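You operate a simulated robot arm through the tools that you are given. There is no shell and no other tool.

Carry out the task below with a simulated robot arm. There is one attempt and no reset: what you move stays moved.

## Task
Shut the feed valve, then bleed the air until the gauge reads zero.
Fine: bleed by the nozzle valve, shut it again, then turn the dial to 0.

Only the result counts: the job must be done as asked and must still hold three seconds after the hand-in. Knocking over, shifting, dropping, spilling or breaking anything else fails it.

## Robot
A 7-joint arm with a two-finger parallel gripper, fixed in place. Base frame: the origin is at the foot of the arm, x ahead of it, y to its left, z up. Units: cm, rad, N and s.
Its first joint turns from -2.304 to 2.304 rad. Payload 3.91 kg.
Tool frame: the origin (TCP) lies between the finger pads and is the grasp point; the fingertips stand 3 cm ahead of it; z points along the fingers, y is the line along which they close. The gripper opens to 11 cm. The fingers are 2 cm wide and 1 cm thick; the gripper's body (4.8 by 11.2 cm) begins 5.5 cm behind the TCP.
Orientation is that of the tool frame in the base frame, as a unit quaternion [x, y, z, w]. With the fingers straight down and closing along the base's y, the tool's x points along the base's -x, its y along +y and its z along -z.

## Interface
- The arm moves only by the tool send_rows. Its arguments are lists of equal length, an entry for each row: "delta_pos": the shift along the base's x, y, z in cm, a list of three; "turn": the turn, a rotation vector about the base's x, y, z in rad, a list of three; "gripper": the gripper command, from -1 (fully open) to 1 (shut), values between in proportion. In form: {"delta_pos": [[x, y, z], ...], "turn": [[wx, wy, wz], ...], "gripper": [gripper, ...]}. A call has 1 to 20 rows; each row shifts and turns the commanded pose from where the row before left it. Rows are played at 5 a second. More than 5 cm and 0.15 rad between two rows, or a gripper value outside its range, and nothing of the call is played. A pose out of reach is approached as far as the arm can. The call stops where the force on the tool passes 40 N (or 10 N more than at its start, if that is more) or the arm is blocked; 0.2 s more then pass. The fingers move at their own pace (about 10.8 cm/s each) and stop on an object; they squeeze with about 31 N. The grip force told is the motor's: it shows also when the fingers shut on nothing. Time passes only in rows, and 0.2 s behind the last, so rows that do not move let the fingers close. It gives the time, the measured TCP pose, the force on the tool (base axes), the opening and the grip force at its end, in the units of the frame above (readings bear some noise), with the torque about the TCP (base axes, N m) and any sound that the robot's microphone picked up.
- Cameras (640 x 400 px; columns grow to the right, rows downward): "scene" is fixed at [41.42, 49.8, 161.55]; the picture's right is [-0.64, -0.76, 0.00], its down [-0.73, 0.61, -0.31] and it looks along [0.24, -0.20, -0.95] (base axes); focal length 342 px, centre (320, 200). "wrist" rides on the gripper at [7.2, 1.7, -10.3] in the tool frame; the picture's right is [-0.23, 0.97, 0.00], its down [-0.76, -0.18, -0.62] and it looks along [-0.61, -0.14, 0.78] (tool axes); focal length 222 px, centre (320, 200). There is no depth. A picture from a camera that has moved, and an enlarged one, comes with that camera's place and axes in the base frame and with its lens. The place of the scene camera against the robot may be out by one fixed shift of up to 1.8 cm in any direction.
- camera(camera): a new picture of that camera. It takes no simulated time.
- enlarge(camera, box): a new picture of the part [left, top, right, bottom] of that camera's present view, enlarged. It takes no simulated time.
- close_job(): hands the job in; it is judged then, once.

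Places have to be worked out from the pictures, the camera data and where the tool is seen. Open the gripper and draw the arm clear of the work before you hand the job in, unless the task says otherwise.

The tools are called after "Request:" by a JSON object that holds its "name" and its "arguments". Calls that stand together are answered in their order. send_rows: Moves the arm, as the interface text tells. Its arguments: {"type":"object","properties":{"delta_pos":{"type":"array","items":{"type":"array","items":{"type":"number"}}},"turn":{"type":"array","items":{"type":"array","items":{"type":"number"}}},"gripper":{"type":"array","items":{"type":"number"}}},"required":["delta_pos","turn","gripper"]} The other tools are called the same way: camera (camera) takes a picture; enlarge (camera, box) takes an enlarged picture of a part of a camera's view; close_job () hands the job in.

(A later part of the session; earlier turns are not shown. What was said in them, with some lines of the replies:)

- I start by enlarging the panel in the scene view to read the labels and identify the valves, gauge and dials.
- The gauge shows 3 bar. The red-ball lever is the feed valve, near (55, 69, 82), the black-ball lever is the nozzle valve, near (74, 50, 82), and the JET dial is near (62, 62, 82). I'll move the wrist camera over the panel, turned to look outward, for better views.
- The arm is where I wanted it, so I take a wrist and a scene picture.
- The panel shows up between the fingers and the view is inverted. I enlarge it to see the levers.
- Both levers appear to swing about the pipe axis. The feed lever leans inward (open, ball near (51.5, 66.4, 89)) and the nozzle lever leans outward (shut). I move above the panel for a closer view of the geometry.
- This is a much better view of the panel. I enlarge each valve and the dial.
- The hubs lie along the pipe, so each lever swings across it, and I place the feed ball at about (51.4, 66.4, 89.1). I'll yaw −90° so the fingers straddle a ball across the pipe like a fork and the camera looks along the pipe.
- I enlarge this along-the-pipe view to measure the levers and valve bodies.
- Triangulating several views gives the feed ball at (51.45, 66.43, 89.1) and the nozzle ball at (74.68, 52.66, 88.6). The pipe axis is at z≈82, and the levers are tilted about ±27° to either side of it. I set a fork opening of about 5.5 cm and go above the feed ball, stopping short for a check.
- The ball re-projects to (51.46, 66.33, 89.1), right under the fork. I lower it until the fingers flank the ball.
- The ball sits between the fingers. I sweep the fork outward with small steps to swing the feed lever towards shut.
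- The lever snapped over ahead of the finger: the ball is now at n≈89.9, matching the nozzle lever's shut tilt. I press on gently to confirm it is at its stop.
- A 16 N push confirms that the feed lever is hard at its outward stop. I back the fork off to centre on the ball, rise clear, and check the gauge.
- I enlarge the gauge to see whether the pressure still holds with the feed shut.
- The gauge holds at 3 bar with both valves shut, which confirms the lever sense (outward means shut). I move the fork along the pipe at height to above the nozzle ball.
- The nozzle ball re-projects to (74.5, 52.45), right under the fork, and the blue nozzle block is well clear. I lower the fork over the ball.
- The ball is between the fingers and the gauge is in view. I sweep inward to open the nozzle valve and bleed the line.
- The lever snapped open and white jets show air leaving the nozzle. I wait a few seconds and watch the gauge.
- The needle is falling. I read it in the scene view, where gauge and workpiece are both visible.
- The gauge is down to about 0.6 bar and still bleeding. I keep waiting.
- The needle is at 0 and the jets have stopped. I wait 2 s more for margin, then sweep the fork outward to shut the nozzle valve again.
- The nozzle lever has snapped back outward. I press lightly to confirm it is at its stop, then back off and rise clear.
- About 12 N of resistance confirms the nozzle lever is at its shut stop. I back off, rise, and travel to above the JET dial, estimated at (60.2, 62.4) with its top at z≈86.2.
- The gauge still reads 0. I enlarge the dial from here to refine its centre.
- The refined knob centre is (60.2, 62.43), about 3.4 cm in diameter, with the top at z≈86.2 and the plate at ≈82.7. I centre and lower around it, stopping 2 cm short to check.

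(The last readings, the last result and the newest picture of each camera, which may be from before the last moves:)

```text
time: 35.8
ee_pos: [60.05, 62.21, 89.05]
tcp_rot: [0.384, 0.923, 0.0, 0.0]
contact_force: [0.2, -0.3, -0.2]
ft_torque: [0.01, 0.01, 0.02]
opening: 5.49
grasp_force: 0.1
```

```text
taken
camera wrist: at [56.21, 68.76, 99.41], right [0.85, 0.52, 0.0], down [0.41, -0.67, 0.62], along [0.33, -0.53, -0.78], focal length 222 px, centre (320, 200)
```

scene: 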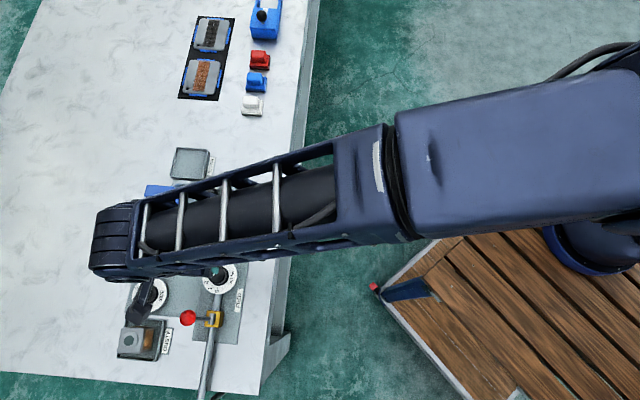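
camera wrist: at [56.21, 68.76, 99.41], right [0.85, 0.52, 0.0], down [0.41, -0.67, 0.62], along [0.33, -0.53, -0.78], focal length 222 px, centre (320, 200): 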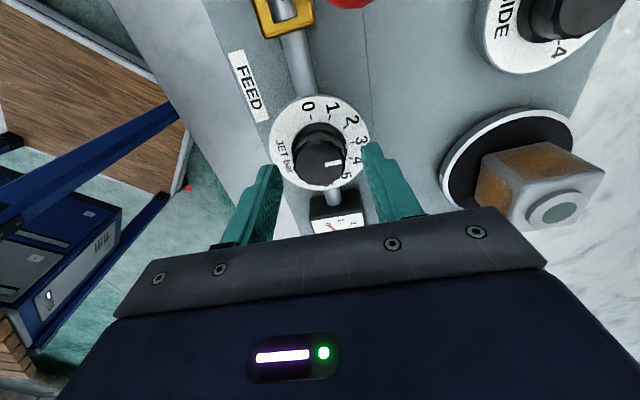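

I enlarge to check that the knob is centred between the fingers.

Request:
{"name": "enlarge", "arguments": {"camera": "wrist", "box": [230, 80, 420, 220]}}

```text
2.86 times, centred on (325, 150) of wrist
camera zoom: at [56.21, 68.76, 99.41], right [0.85, 0.52, 0.0], down [0.41, -0.67, 0.62], along [0.33, -0.53, -0.78], focal length 635 px, centre (306, 343)
```

zoom: 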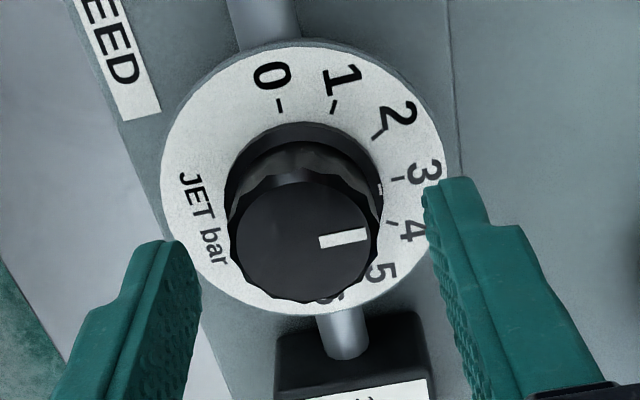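

The knob is nearly centred, with only about 0.15 cm of correction needed. I lower to z≈86.7, keeping the tips above the dial plate, and close on the knob.

Request:
{"name": "send_rows", "arguments": {"delta_pos": [[0.05, 0.15, -0.8], [0, 0, -0.8], [0, 0, -0.75], [0, 0, 0]], "turn": [[0, 0, 0], [0, 0, 0], [0, 0, 0], [0, 0, 0]], "gripper": [0, 0, 0, 0]}}

Request:
{"name": "send_rows", "arguments": {"delta_pos": [[0, 0, 0], [0, 0, 0], [0, 0, 0]], "turn": [[0, 0, 0], [0, 0, 0], [0, 0, 0]], "gripper": [0.3, 0.5, 1]}}

Request:
{"name": "camera", "arguments": {"camera": "wrist"}}

```text
time: 36.8
ee_pos: [60.14, 62.42, 86.73]
tcp_rot: [0.384, 0.923, 0.0, 0.0]
contact_force: [-0.1, -0.2, 4.3]
ft_torque: [-0.12, 0.07, -0.03]
opening: 5.51
grasp_force: 0.1
```

```text
time: 37.6
ee_pos: [60.05, 62.46, 86.84]
tcp_rot: [0.384, 0.923, -0.001, 0.0]
contact_force: [-22.0, -24.3, 11.8]
ft_torque: [-0.28, 0.32, -0.14]
opening: 4.36
grasp_force: 31.2
```

```text
taken
camera wrist: at [56.18, 68.85, 97.08], right [0.85, 0.52, 0.0], down [0.41, -0.67, 0.62], along [0.33, -0.53, -0.78], focal length 222 px, centre (320, 200)
```

wrist: 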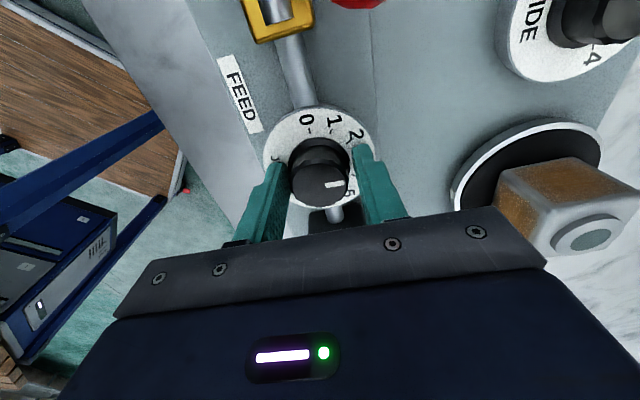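

The closing stopped at 4.36 cm with a 33 N sideways load, so something is off-centre. I look closely before doing anything else.

Request:
{"name": "enlarge", "arguments": {"camera": "wrist", "box": [230, 90, 420, 230]}}

Request:
{"name": "enlarge", "arguments": {"camera": "scene", "box": [160, 240, 280, 340]}}

```text
2.86 times, centred on (325, 160) of wrist
camera zoom: at [56.18, 68.85, 97.08], right [0.85, 0.52, 0.0], down [0.41, -0.67, 0.62], along [0.33, -0.53, -0.78], focal length 635 px, centre (306, 314)
```

zoom: 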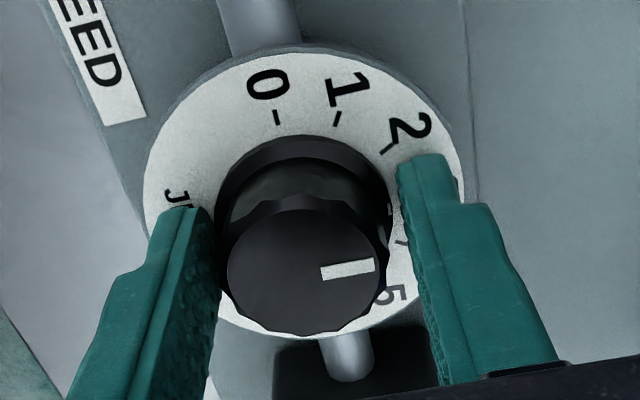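

```text
4.00 times, centred on (220, 290) of scene
camera zoom: at [41.42, 49.8, 161.55], right [-0.64, -0.76, 0.0], down [-0.73, 0.61, -0.31], along [0.24, -0.2, -0.95], focal length 1369 px, centre (720, -160)
```

zoom: 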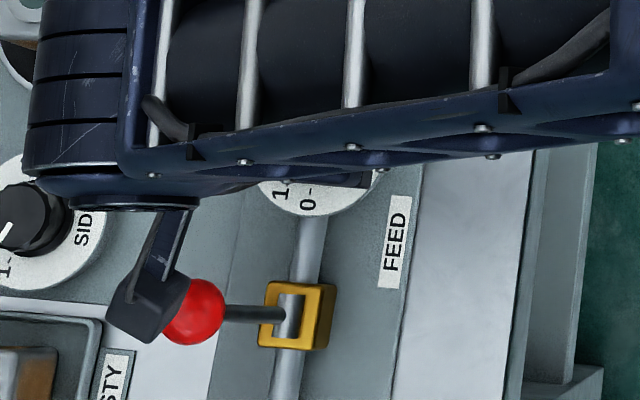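

I take tighter enlargements of the two fingertips to see where contact is.

Request:
{"name": "enlarge", "arguments": {"camera": "wrist", "box": [260, 130, 320, 190]}}

Request:
{"name": "enlarge", "arguments": {"camera": "wrist", "box": [320, 130, 390, 190]}}

```text
6.67 times, centred on (290, 160) of wrist
camera zoom: at [56.18, 68.85, 97.08], right [0.85, 0.52, 0.0], down [0.41, -0.67, 0.62], along [0.33, -0.53, -0.78], focal length 1481 px, centre (520, 467)
```

zoom: 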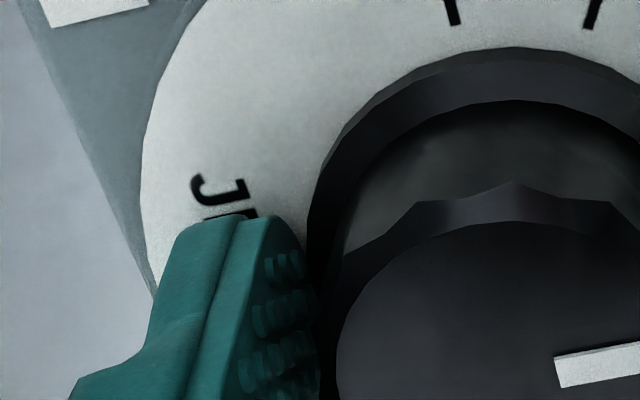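

```text
6.67 times, centred on (355, 160) of wrist
camera zoom: at [56.18, 68.85, 97.08], right [0.85, 0.52, 0.0], down [0.41, -0.67, 0.62], along [0.33, -0.53, -0.78], focal length 1481 px, centre (87, 467)
```

zoom: 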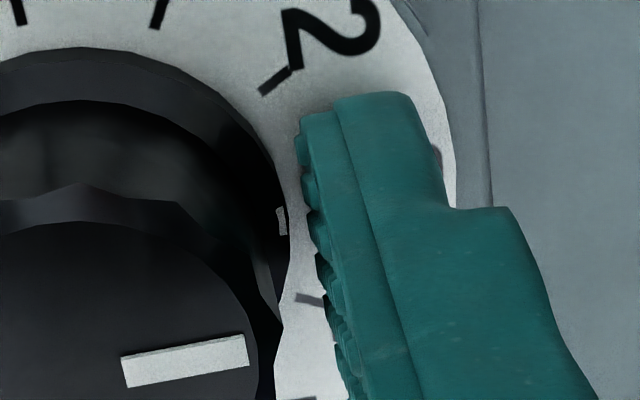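

The inner finger touches the knob's wide skirt while the outer finger still has about a 0.26 cm gap, so I'm about 0.13 cm too far outward and a bit low. I open, rise 0.7 cm onto the knob's upper body, shift inward slightly, and re-close.

Request:
{"name": "send_rows", "arguments": {"delta_pos": [[0, 0, 0], [0, 0, 0.35], [-0.1, -0.1, 0.35], [0, 0, 0]], "turn": [[0, 0, 0], [0, 0, 0], [0, 0, 0], [0, 0, 0]], "gripper": [0, 0, 0, 0]}}

Request:
{"name": "send_rows", "arguments": {"delta_pos": [[0, 0, 0], [0, 0, 0], [0, 0, 0], [0, 0, 0]], "turn": [[0, 0, 0], [0, 0, 0], [0, 0, 0], [0, 0, 0]], "gripper": [0.2, 0.3, 0.36, 0.36]}}

Request:
{"name": "enlarge", "arguments": {"camera": "wrist", "box": [230, 90, 420, 230]}}

```text
time: 38.6
ee_pos: [60.03, 62.49, 87.39]
tcp_rot: [0.384, 0.923, 0.0, 0.0]
contact_force: [-0.2, 1.4, 0.2]
ft_torque: [-0.02, 0.02, 0.0]
opening: 5.48
grasp_force: 0.1
```

```text
time: 39.6
ee_pos: [60.05, 62.31, 87.42]
tcp_rot: [0.384, 0.923, 0.0, 0.0]
contact_force: [-4.5, -3.1, 0.6]
ft_torque: [-0.12, 0.04, 0.02]
opening: 3.8
grasp_force: 3.1
```

```text
2.86 times, centred on (325, 160) of wrist
camera zoom: at [56.21, 68.81, 97.79], right [0.85, 0.52, 0.0], down [0.41, -0.67, 0.62], along [0.33, -0.53, -0.78], focal length 635 px, centre (306, 314)
```

zoom: 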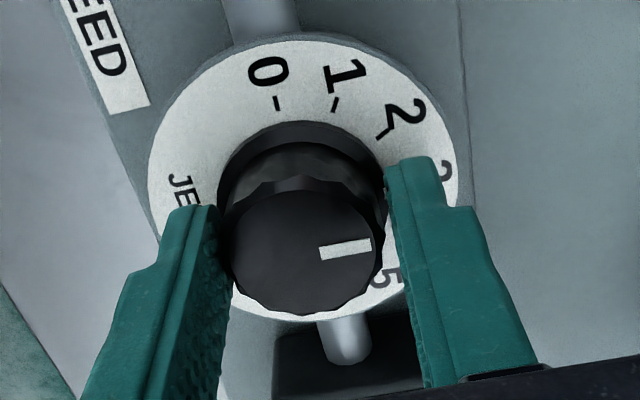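

The inner finger again touches first (5 N), with the opening at 3.8. I shift another 0.12 cm inward, which unloads that finger, and then close fully.

Request:
{"name": "send_rows", "arguments": {"delta_pos": [[-0.09, -0.09, 0], [0, 0, 0], [0, 0, 0], [0, 0, 0]], "turn": [[0, 0, 0], [0, 0, 0], [0, 0, 0], [0, 0, 0]], "gripper": [0.36, 0.36, 0.4, 0.45]}}

Request:
{"name": "send_rows", "arguments": {"delta_pos": [[0, 0, 0], [0, 0, 0]], "turn": [[0, 0, 0], [0, 0, 0]], "gripper": [0.6, 1]}}

Request:
{"name": "enlarge", "arguments": {"camera": "wrist", "box": [230, 90, 420, 230]}}

```text
time: 40.6
ee_pos: [59.98, 62.33, 87.43]
tcp_rot: [0.384, 0.923, 0.0, 0.0]
contact_force: [-6.6, -8.0, -0.9]
ft_torque: [0.04, -0.11, -0.01]
opening: 3.56
grasp_force: 45.1
```

```text
time: 41.2
ee_pos: [59.95, 62.42, 87.41]
tcp_rot: [0.384, 0.923, 0.0, 0.0]
contact_force: [-7.9, -8.2, -1.2]
ft_torque: [0.01, -0.02, -0.01]
opening: 3.55
grasp_force: 45.2
```

```text
2.86 times, centred on (325, 160) of wrist
camera zoom: at [56.13, 68.74, 97.79], right [0.85, 0.52, 0.0], down [0.41, -0.67, 0.62], along [0.33, -0.53, -0.78], focal length 635 px, centre (306, 314)
```

zoom: 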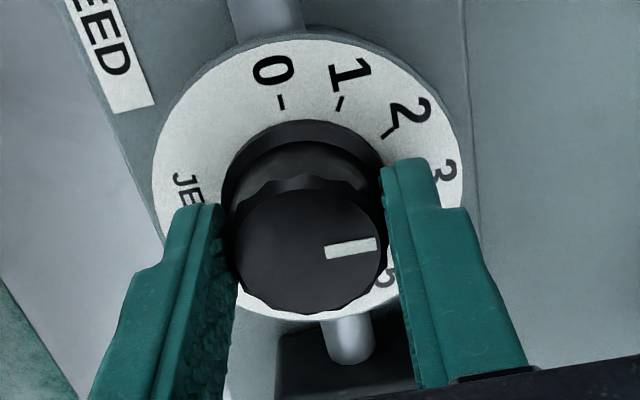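

Both fingers now grip the knob (opening 3.55, 45 N). I turn +0.39 rad first, counter-clockwise from above, and check that the dial follows.

Request:
{"name": "send_rows", "arguments": {"delta_pos": [[-0.04, -0.04, 0], [0, 0, 0], [0, 0, 0], [0, 0, 0]], "turn": [[0, 0, 0.1], [0, 0, 0.1], [0, 0, 0.1], [0, 0, 0.093]], "gripper": [1, 1, 1, 1]}}

Request:
{"name": "enlarge", "arguments": {"camera": "wrist", "box": [230, 90, 420, 230]}}

```text
time: 42.2
ee_pos: [59.92, 62.21, 87.43]
tcp_rot: [0.196, 0.981, -0.001, 0.0]
contact_force: [-6.5, -13.0, -2.5]
ft_torque: [0.17, -0.14, -0.01]
opening: 3.57
grasp_force: 45.1
```

```text
2.86 times, centred on (325, 160) of wrist
camera zoom: at [53.97, 66.71, 97.79], right [0.58, 0.81, 0.0], down [0.63, -0.46, 0.62], along [0.51, -0.36, -0.78], focal length 635 px, centre (306, 314)
```

zoom: 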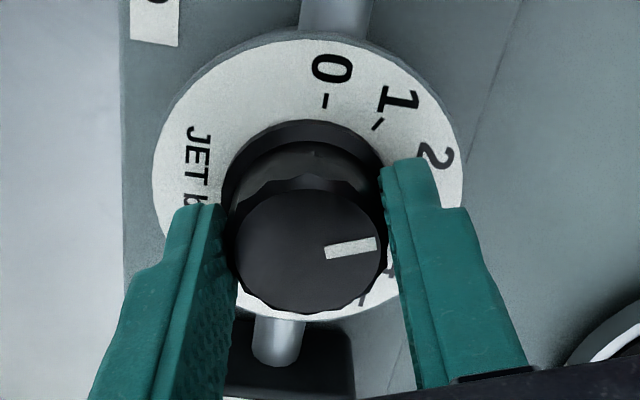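

The knob turns with the gripper, its pointer fixed relative to the fingers. I continue the remaining 1.178 rad towards 0.

Request:
{"name": "send_rows", "arguments": {"delta_pos": [[-0.02, -0.04, 0], [0, 0, 0], [0, 0, 0], [0, 0, 0], [0, 0, 0], [0, 0, 0], [0, 0, 0], [0, 0, 0], [0, 0, 0], [0, 0, 0]], "turn": [[0, 0, 0.1], [0, 0, 0.1], [0, 0, 0.1], [0, 0, 0.1], [0, 0, 0.1], [0, 0, 0.1], [0, 0, 0.1], [0, 0, 0.1], [0, 0, 0.1], [0, 0, 0.1]], "gripper": [1, 1, 1, 1, 1, 1, 1, 1, 1, 1]}}

Request:
{"name": "enlarge", "arguments": {"camera": "wrist", "box": [230, 90, 420, 230]}}

```text
time: 44.4
ee_pos: [59.94, 62.12, 87.46]
tcp_rot: [-0.297, 0.955, -0.001, -0.001]
contact_force: [-3.4, -36.7, -8.5]
ft_torque: [-0.97, 1.18, -0.07]
opening: 3.58
grasp_force: 45.2
```

```text
2.86 times, centred on (325, 160) of wrist
camera zoom: at [53.1, 59.52, 97.81], right [-0.37, 0.93, 0.0], down [0.73, 0.29, 0.62], along [0.58, 0.23, -0.78], focal length 635 px, centre (306, 314)
```

zoom: 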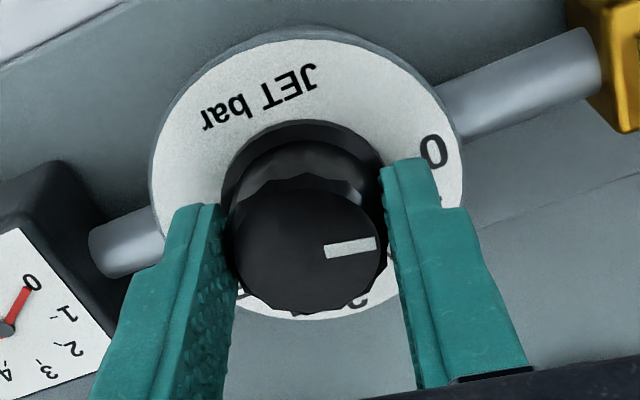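

The pointer follows, but the side load has grown to 37 N in −y, so the TCP is slightly off the knob axis. I shift −0.1 cm in y to relieve it before the last turn.

Request:
{"name": "send_rows", "arguments": {"delta_pos": [[0, -0.05, 0], [0, -0.05, 0]], "turn": [[0, 0, 0], [0, 0, 0]], "gripper": [1, 1]}}

```text
time: 45.0
ee_pos: [59.91, 62.26, 87.49]
tcp_rot: [-0.297, 0.955, 0.0, 0.0]
contact_force: [3.5, -20.8, -12.1]
ft_torque: [-1.1, 0.06, -0.04]
opening: 3.56
grasp_force: 45.2
```

The load dropped to about 21 N. I add another −0.07 cm in y and turn the last part in small steps.

Request:
{"name": "send_rows", "arguments": {"delta_pos": [[0, -0.07, 0], [0, 0, 0], [0, 0, 0]], "turn": [[0, 0, 0.06], [0, 0, 0.06], [0, 0, 0.04]], "gripper": [1, 1, 1]}}

Request:
{"name": "enlarge", "arguments": {"camera": "wrist", "box": [230, 90, 420, 230]}}

```text
time: 45.8
ee_pos: [59.93, 62.1, 87.45]
tcp_rot: [-0.374, 0.927, 0.0, 0.0]
contact_force: [11.8, -5.6, -19.6]
ft_torque: [0.41, -1.12, -0.02]
opening: 3.59
grasp_force: 45.0
```

```text
2.86 times, centred on (325, 160) of wrist
camera zoom: at [53.63, 58.41, 97.8], right [-0.51, 0.86, 0.0], down [0.67, 0.4, 0.62], along [0.54, 0.32, -0.78], focal length 635 px, centre (306, 314)
```

zoom: 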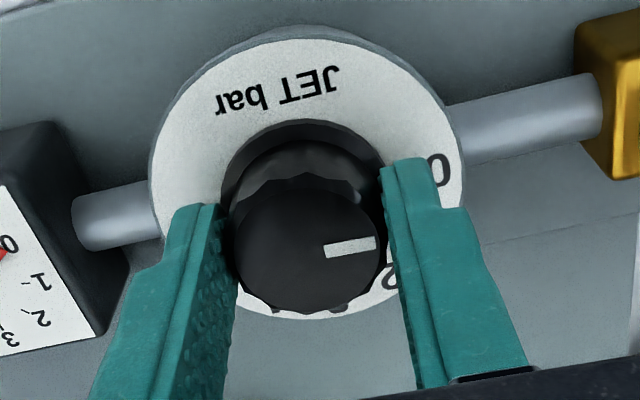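

The gripper has turned 89° in total. I open the fingers and rise to check where the pointer stands against the 0 tick.

Request:
{"name": "send_rows", "arguments": {"delta_pos": [[0, 0, 0], [0, 0, 0], [0, 0, 0], [0, 0, 1.5], [0, 0, 2], [0, 0, 2], [0, 0, 2], [0, 0, 2], [0, 0, 0]], "turn": [[0, 0, 0], [0, 0, 0], [0, 0, 0], [0, 0, 0], [0, 0, 0], [0, 0, 0], [0, 0, 0], [0, 0, 0], [0, 0, 0]], "gripper": [0.2, 0, 0, 0, 0, 0, 0, 0, 0]}}

Request:
{"name": "enlarge", "arguments": {"camera": "wrist", "box": [230, 60, 420, 200]}}

```text
time: 47.8
ee_pos: [59.9, 62.17, 96.98]
tcp_rot: [-0.373, 0.928, 0.0, 0.001]
contact_force: [-0.4, -0.7, -0.4]
ft_torque: [-0.01, 0.02, 0.01]
opening: 5.48
grasp_force: 0.0
```

```text
2.86 times, centred on (325, 130) of wrist
camera zoom: at [53.56, 58.47, 107.36], right [-0.51, 0.86, 0.0], down [0.67, 0.4, 0.62], along [0.54, 0.32, -0.78], focal length 635 px, centre (306, 400)
```

zoom: 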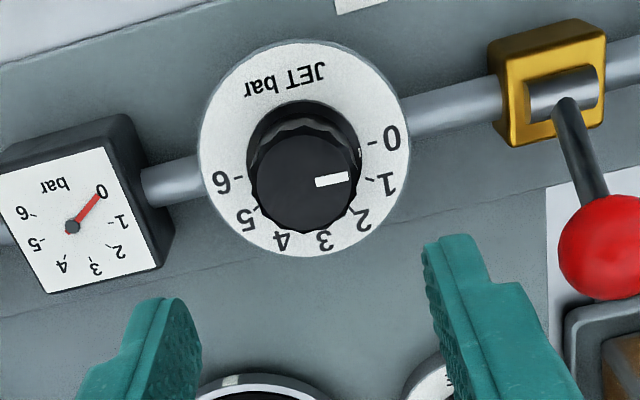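

The pointer is close to 0. I enlarge further to compare the skirt mark with the 0 tick.

Request:
{"name": "enlarge", "arguments": {"camera": "wrist", "box": [285, 70, 370, 150]}}

Request:
{"name": "enlarge", "arguments": {"camera": "wrist", "box": [310, 90, 360, 130]}}

```text
5.00 times, centred on (328, 110) of wrist
camera zoom: at [53.56, 58.47, 107.36], right [-0.51, 0.86, 0.0], down [0.67, 0.4, 0.62], along [0.54, 0.32, -0.78], focal length 1111 px, centre (282, 650)
```

zoom: 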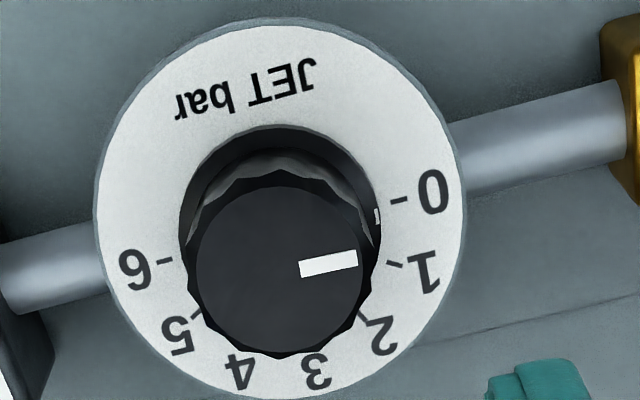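

```text
10.00 times, centred on (335, 110) of wrist
camera zoom: at [53.56, 58.47, 107.36], right [-0.51, 0.86, 0.0], down [0.67, 0.4, 0.62], along [0.54, 0.32, -0.78], focal length 2221 px, centre (170, 1100)
```

zoom: 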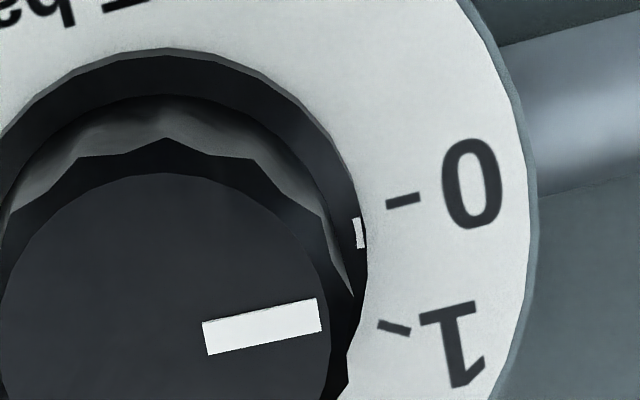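

Measured against the 0–6 tick line, the pointer is about 1–1.7° short of 0 (roughly 0.05 bar). I re-grip the knob at the same place to finish that last bit precisely.

Request:
{"name": "send_rows", "arguments": {"delta_pos": [[0.05, -0.05, -2], [0, 0, -2], [0, 0, -2], [0, 0, -2], [0, 0, -1.5], [0, 0, 0]], "turn": [[0, 0, 0], [0, 0, 0], [0, 0, 0], [0, 0, 0], [0, 0, 0], [0, 0, 0]], "gripper": [0, 0, 0, 0, 0, 0]}}

Request:
{"name": "send_rows", "arguments": {"delta_pos": [[0, 0, 0], [0, 0, 0], [0, 0, 0], [0, 0, 0]], "turn": [[0, 0, 0], [0, 0, 0], [0, 0, 0], [0, 0, 0]], "gripper": [0.2, 0.3, 0.36, 0.45]}}

Request:
{"name": "enlarge", "arguments": {"camera": "wrist", "box": [230, 90, 420, 230]}}

```text
time: 49.2
ee_pos: [59.98, 62.05, 87.49]
tcp_rot: [-0.373, 0.928, 0.0, 0.0]
contact_force: [0.0, 0.4, -0.1]
ft_torque: [0.0, 0.01, -0.02]
opening: 5.49
grasp_force: 0.0
```

```text
time: 50.2
ee_pos: [60.07, 62.06, 87.27]
tcp_rot: [-0.373, 0.928, 0.0, 0.0]
contact_force: [-2.4, 2.5, -1.4]
ft_torque: [-0.16, -0.19, 0.0]
opening: 3.62
grasp_force: 45.3
```

```text
2.86 times, centred on (325, 160) of wrist
camera zoom: at [53.61, 58.39, 97.8], right [-0.51, 0.86, 0.0], down [0.67, 0.4, 0.62], along [0.54, 0.32, -0.78], focal length 635 px, centre (306, 314)
```

zoom: 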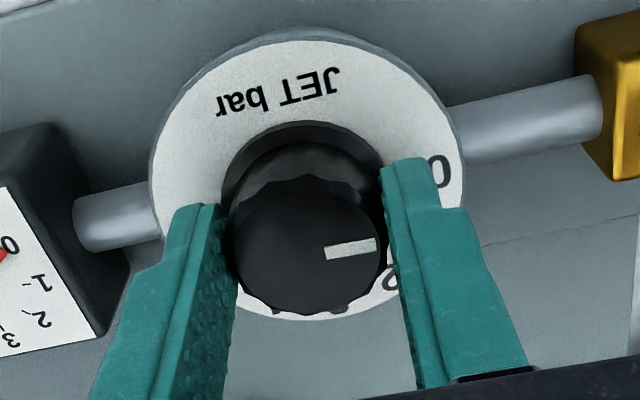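

The grip is now well centred (3 N side load). I turn +0.025 rad, then release and rise.

Request:
{"name": "send_rows", "arguments": {"delta_pos": [[0, 0, 0], [0, 0, 0], [0, 0, 0]], "turn": [[0, 0, 0.013], [0, 0, 0.012], [0, 0, 0]], "gripper": [0.45, 0.45, 0.45]}}

Request:
{"name": "send_rows", "arguments": {"delta_pos": [[0, 0, 0], [0, 0, 0], [0, 0, 0], [0, 0, 1.5], [0, 0, 2], [0, 0, 2], [0, 0, 2], [0, 0, 2], [0, 0, 0]], "turn": [[0, 0, 0], [0, 0, 0], [0, 0, 0], [0, 0, 0], [0, 0, 0], [0, 0, 0], [0, 0, 0], [0, 0, 0], [0, 0, 0]], "gripper": [0.3, 0.15, 0, 0, 0, 0, 0, 0, 0]}}

Request:
{"name": "enlarge", "arguments": {"camera": "wrist", "box": [285, 70, 370, 150]}}

Request:
{"name": "enlarge", "arguments": {"camera": "wrist", "box": [310, 90, 360, 130]}}

```text
time: 51.0
ee_pos: [60.0, 62.04, 87.4]
tcp_rot: [-0.383, 0.924, 0.0, 0.0]
contact_force: [0.6, -0.9, -4.5]
ft_torque: [0.69, 0.02, 0.02]
opening: 3.6
grasp_force: 45.4
```

```text
time: 53.0
ee_pos: [59.87, 62.2, 96.87]
tcp_rot: [-0.385, 0.923, -0.001, 0.0]
contact_force: [1.2, -0.3, -0.4]
ft_torque: [0.0, -0.03, 0.03]
opening: 5.49
grasp_force: 0.1
```

```text
5.00 times, centred on (328, 110) of wrist
camera zoom: at [53.65, 58.26, 107.28], right [-0.53, 0.85, 0.0], down [0.66, 0.42, 0.62], along [0.53, 0.33, -0.78], focal length 1111 px, centre (282, 650)
```

zoom: 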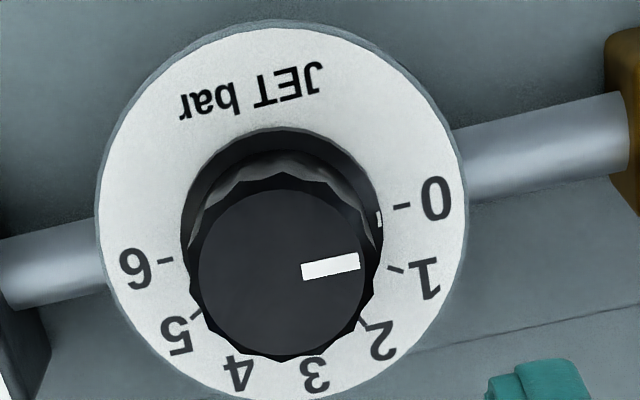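

```text
10.00 times, centred on (335, 110) of wrist
camera zoom: at [53.65, 58.26, 107.28], right [-0.53, 0.85, 0.0], down [0.66, 0.42, 0.62], along [0.53, 0.33, -0.78], focal length 2221 px, centre (170, 1100)
```

zoom: 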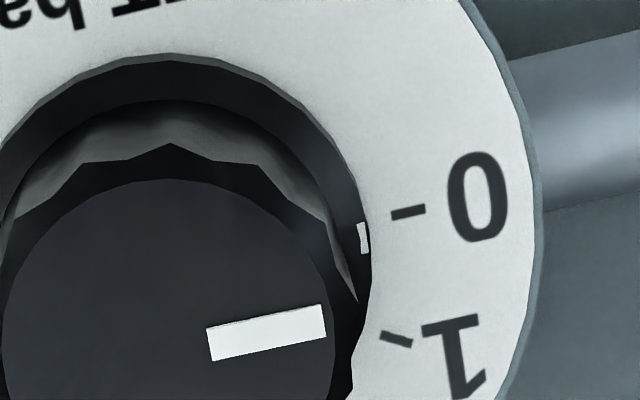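

The pointer now lies within about 0.7° of the 0 tick. I open fully, rise, and draw the arm back clear of the panel along the way I came.

Request:
{"name": "send_rows", "arguments": {"delta_pos": [[0, 0, 2.5], [0, 0, 2.5], [0, 0, 2.5], [0, 0, 2.5], [-2.0, -2.8, 1], [-2.0, -2.8, 1], [-2.0, -2.8, 1], [-2.0, -2.8, 1], [-2.0, -2.8, 1], [-2.0, -2.8, 1], [-2.0, -2.8, 1], [-0.3, -2.8, 1], [-0.3, -2.8, 1], [-0.3, -2.8, 1], [-0.3, -2.8, 1], [-0.3, -2.8, 1], [0, 0, 0]], "turn": [[0, 0, 0], [0, 0, 0], [0, 0, 0], [0, 0, 0], [0, 0, 0], [0, 0, 0], [0, 0, 0], [0, 0, 0], [0, 0, -0.08], [0, 0, -0.08], [0, 0, -0.08], [0, 0, -0.08], [0, 0, -0.08], [0, 0, -0.08], [0, 0, -0.08], [0, 0, -0.08], [0, 0, 0]], "gripper": [0, -0.5, -1, -1, -1, -1, -1, -1, -1, -1, -1, -1, -1, -1, -1, -1, -1]}}

Request:
{"name": "camera", "arguments": {"camera": "scene"}}

Request:
{"name": "enlarge", "arguments": {"camera": "scene", "box": [110, 140, 270, 240]}}

Request:
{"name": "enlarge", "arguments": {"camera": "scene", "box": [110, 240, 270, 340]}}

```text
time: 56.6
ee_pos: [44.5, 28.36, 118.87]
tcp_rot: [-0.074, 0.997, -0.001, 0.001]
contact_force: [0.0, -0.8, 0.2]
ft_torque: [-0.01, 0.02, 0.04]
opening: 11.0
grasp_force: 0.1
```

```text
taken
```

scene: 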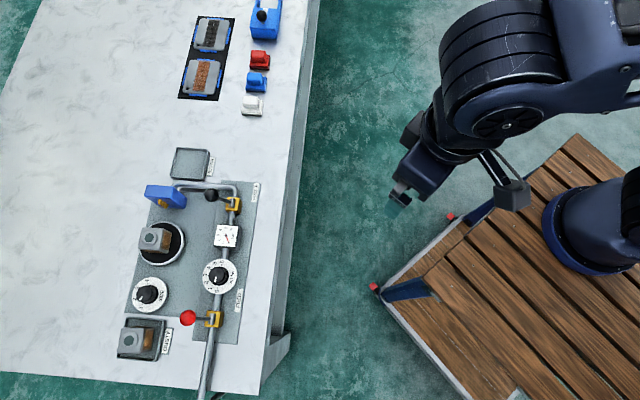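

```text
4.00 times, centred on (190, 190) of scene
camera zoom: at [41.42, 49.8, 161.55], right [-0.64, -0.76, 0.0], down [-0.73, 0.61, -0.31], along [0.24, -0.2, -0.95], focal length 1369 px, centre (840, 240)
```

zoom: 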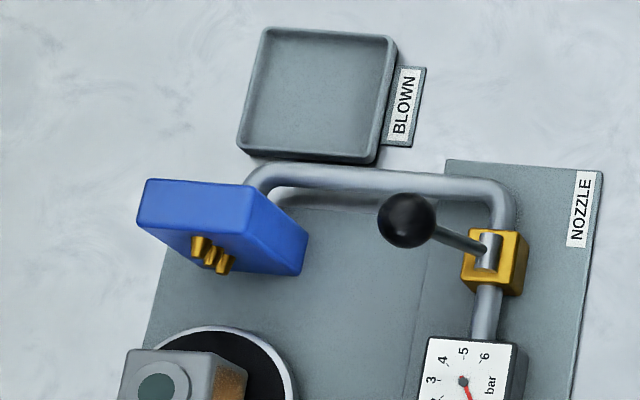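

```text
4.00 times, centred on (190, 290) of scene
camera zoom: at [41.42, 49.8, 161.55], right [-0.64, -0.76, 0.0], down [-0.73, 0.61, -0.31], along [0.24, -0.2, -0.95], focal length 1369 px, centre (840, -160)
```

zoom: 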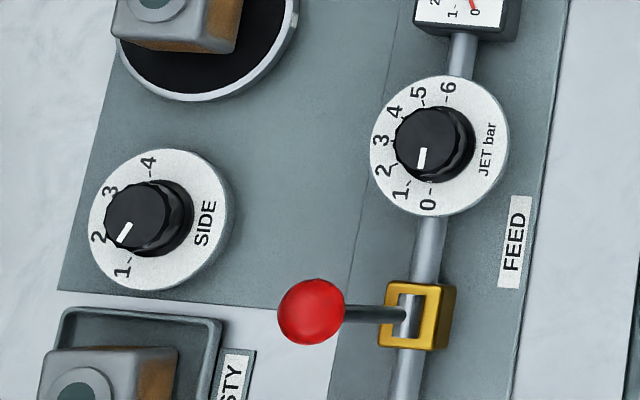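

I check the gauge once more, close up, along with the dial.

Request:
{"name": "enlarge", "arguments": {"camera": "scene", "box": [205, 215, 250, 255]}}

Request:
{"name": "enlarge", "arguments": {"camera": "scene", "box": [195, 255, 245, 295]}}

```text
10.00 times, centred on (228, 235) of scene
camera zoom: at [41.42, 49.8, 161.55], right [-0.64, -0.76, 0.0], down [-0.73, 0.61, -0.31], along [0.24, -0.2, -0.95], focal length 3423 px, centre (1245, -150)
```

zoom: 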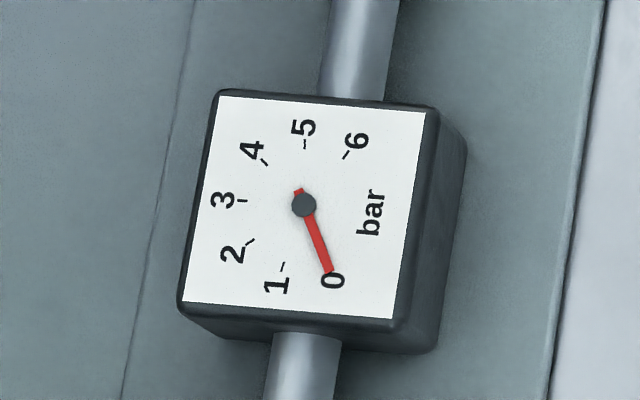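

```text
10.00 times, centred on (220, 275) of scene
camera zoom: at [41.42, 49.8, 161.55], right [-0.64, -0.76, 0.0], down [-0.73, 0.61, -0.31], along [0.24, -0.2, -0.95], focal length 3423 px, centre (1320, -550)
```

zoom: 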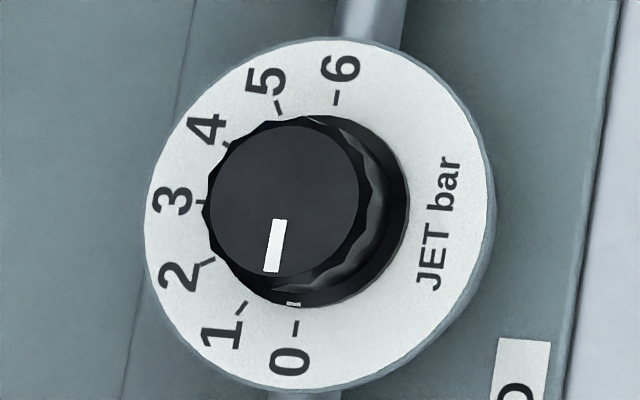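

The gauge reads 0, the dial mark lines up with the 0 tick, and both levers are at their shut stops. The gripper is open and the arm is clear, with nothing else moved, so I hand the job in.

Request:
{"name": "close_job", "arguments": {}}

```text
The job is handed in.
```

I did the job in the order you asked and handed it in. I don't yet know how it was judged.

- **Feed valve:** shut. The red lever is at its stop, and the gauge held at 3 bar until I opened the nozzle.
- **Bleeding:** I opened the nozzle valve and waited until the gauge read 0 and the jets stopped, plus about 2 seconds more. I then shut the nozzle valve again, and its lever is also at its stop.
- **Dial:** I turned the JET bar dial from 3 to 0. It took a second grip to finish, and the pointer is now within about 1° of the 0 mark.

While I was gripping the dial, the fingers pushed sideways on it, up to about 37 N; I saw no damage or shift. In the last pictures the gauge still read 0 and nothing else had moved. The gripper was open and the arm clear before I handed in.
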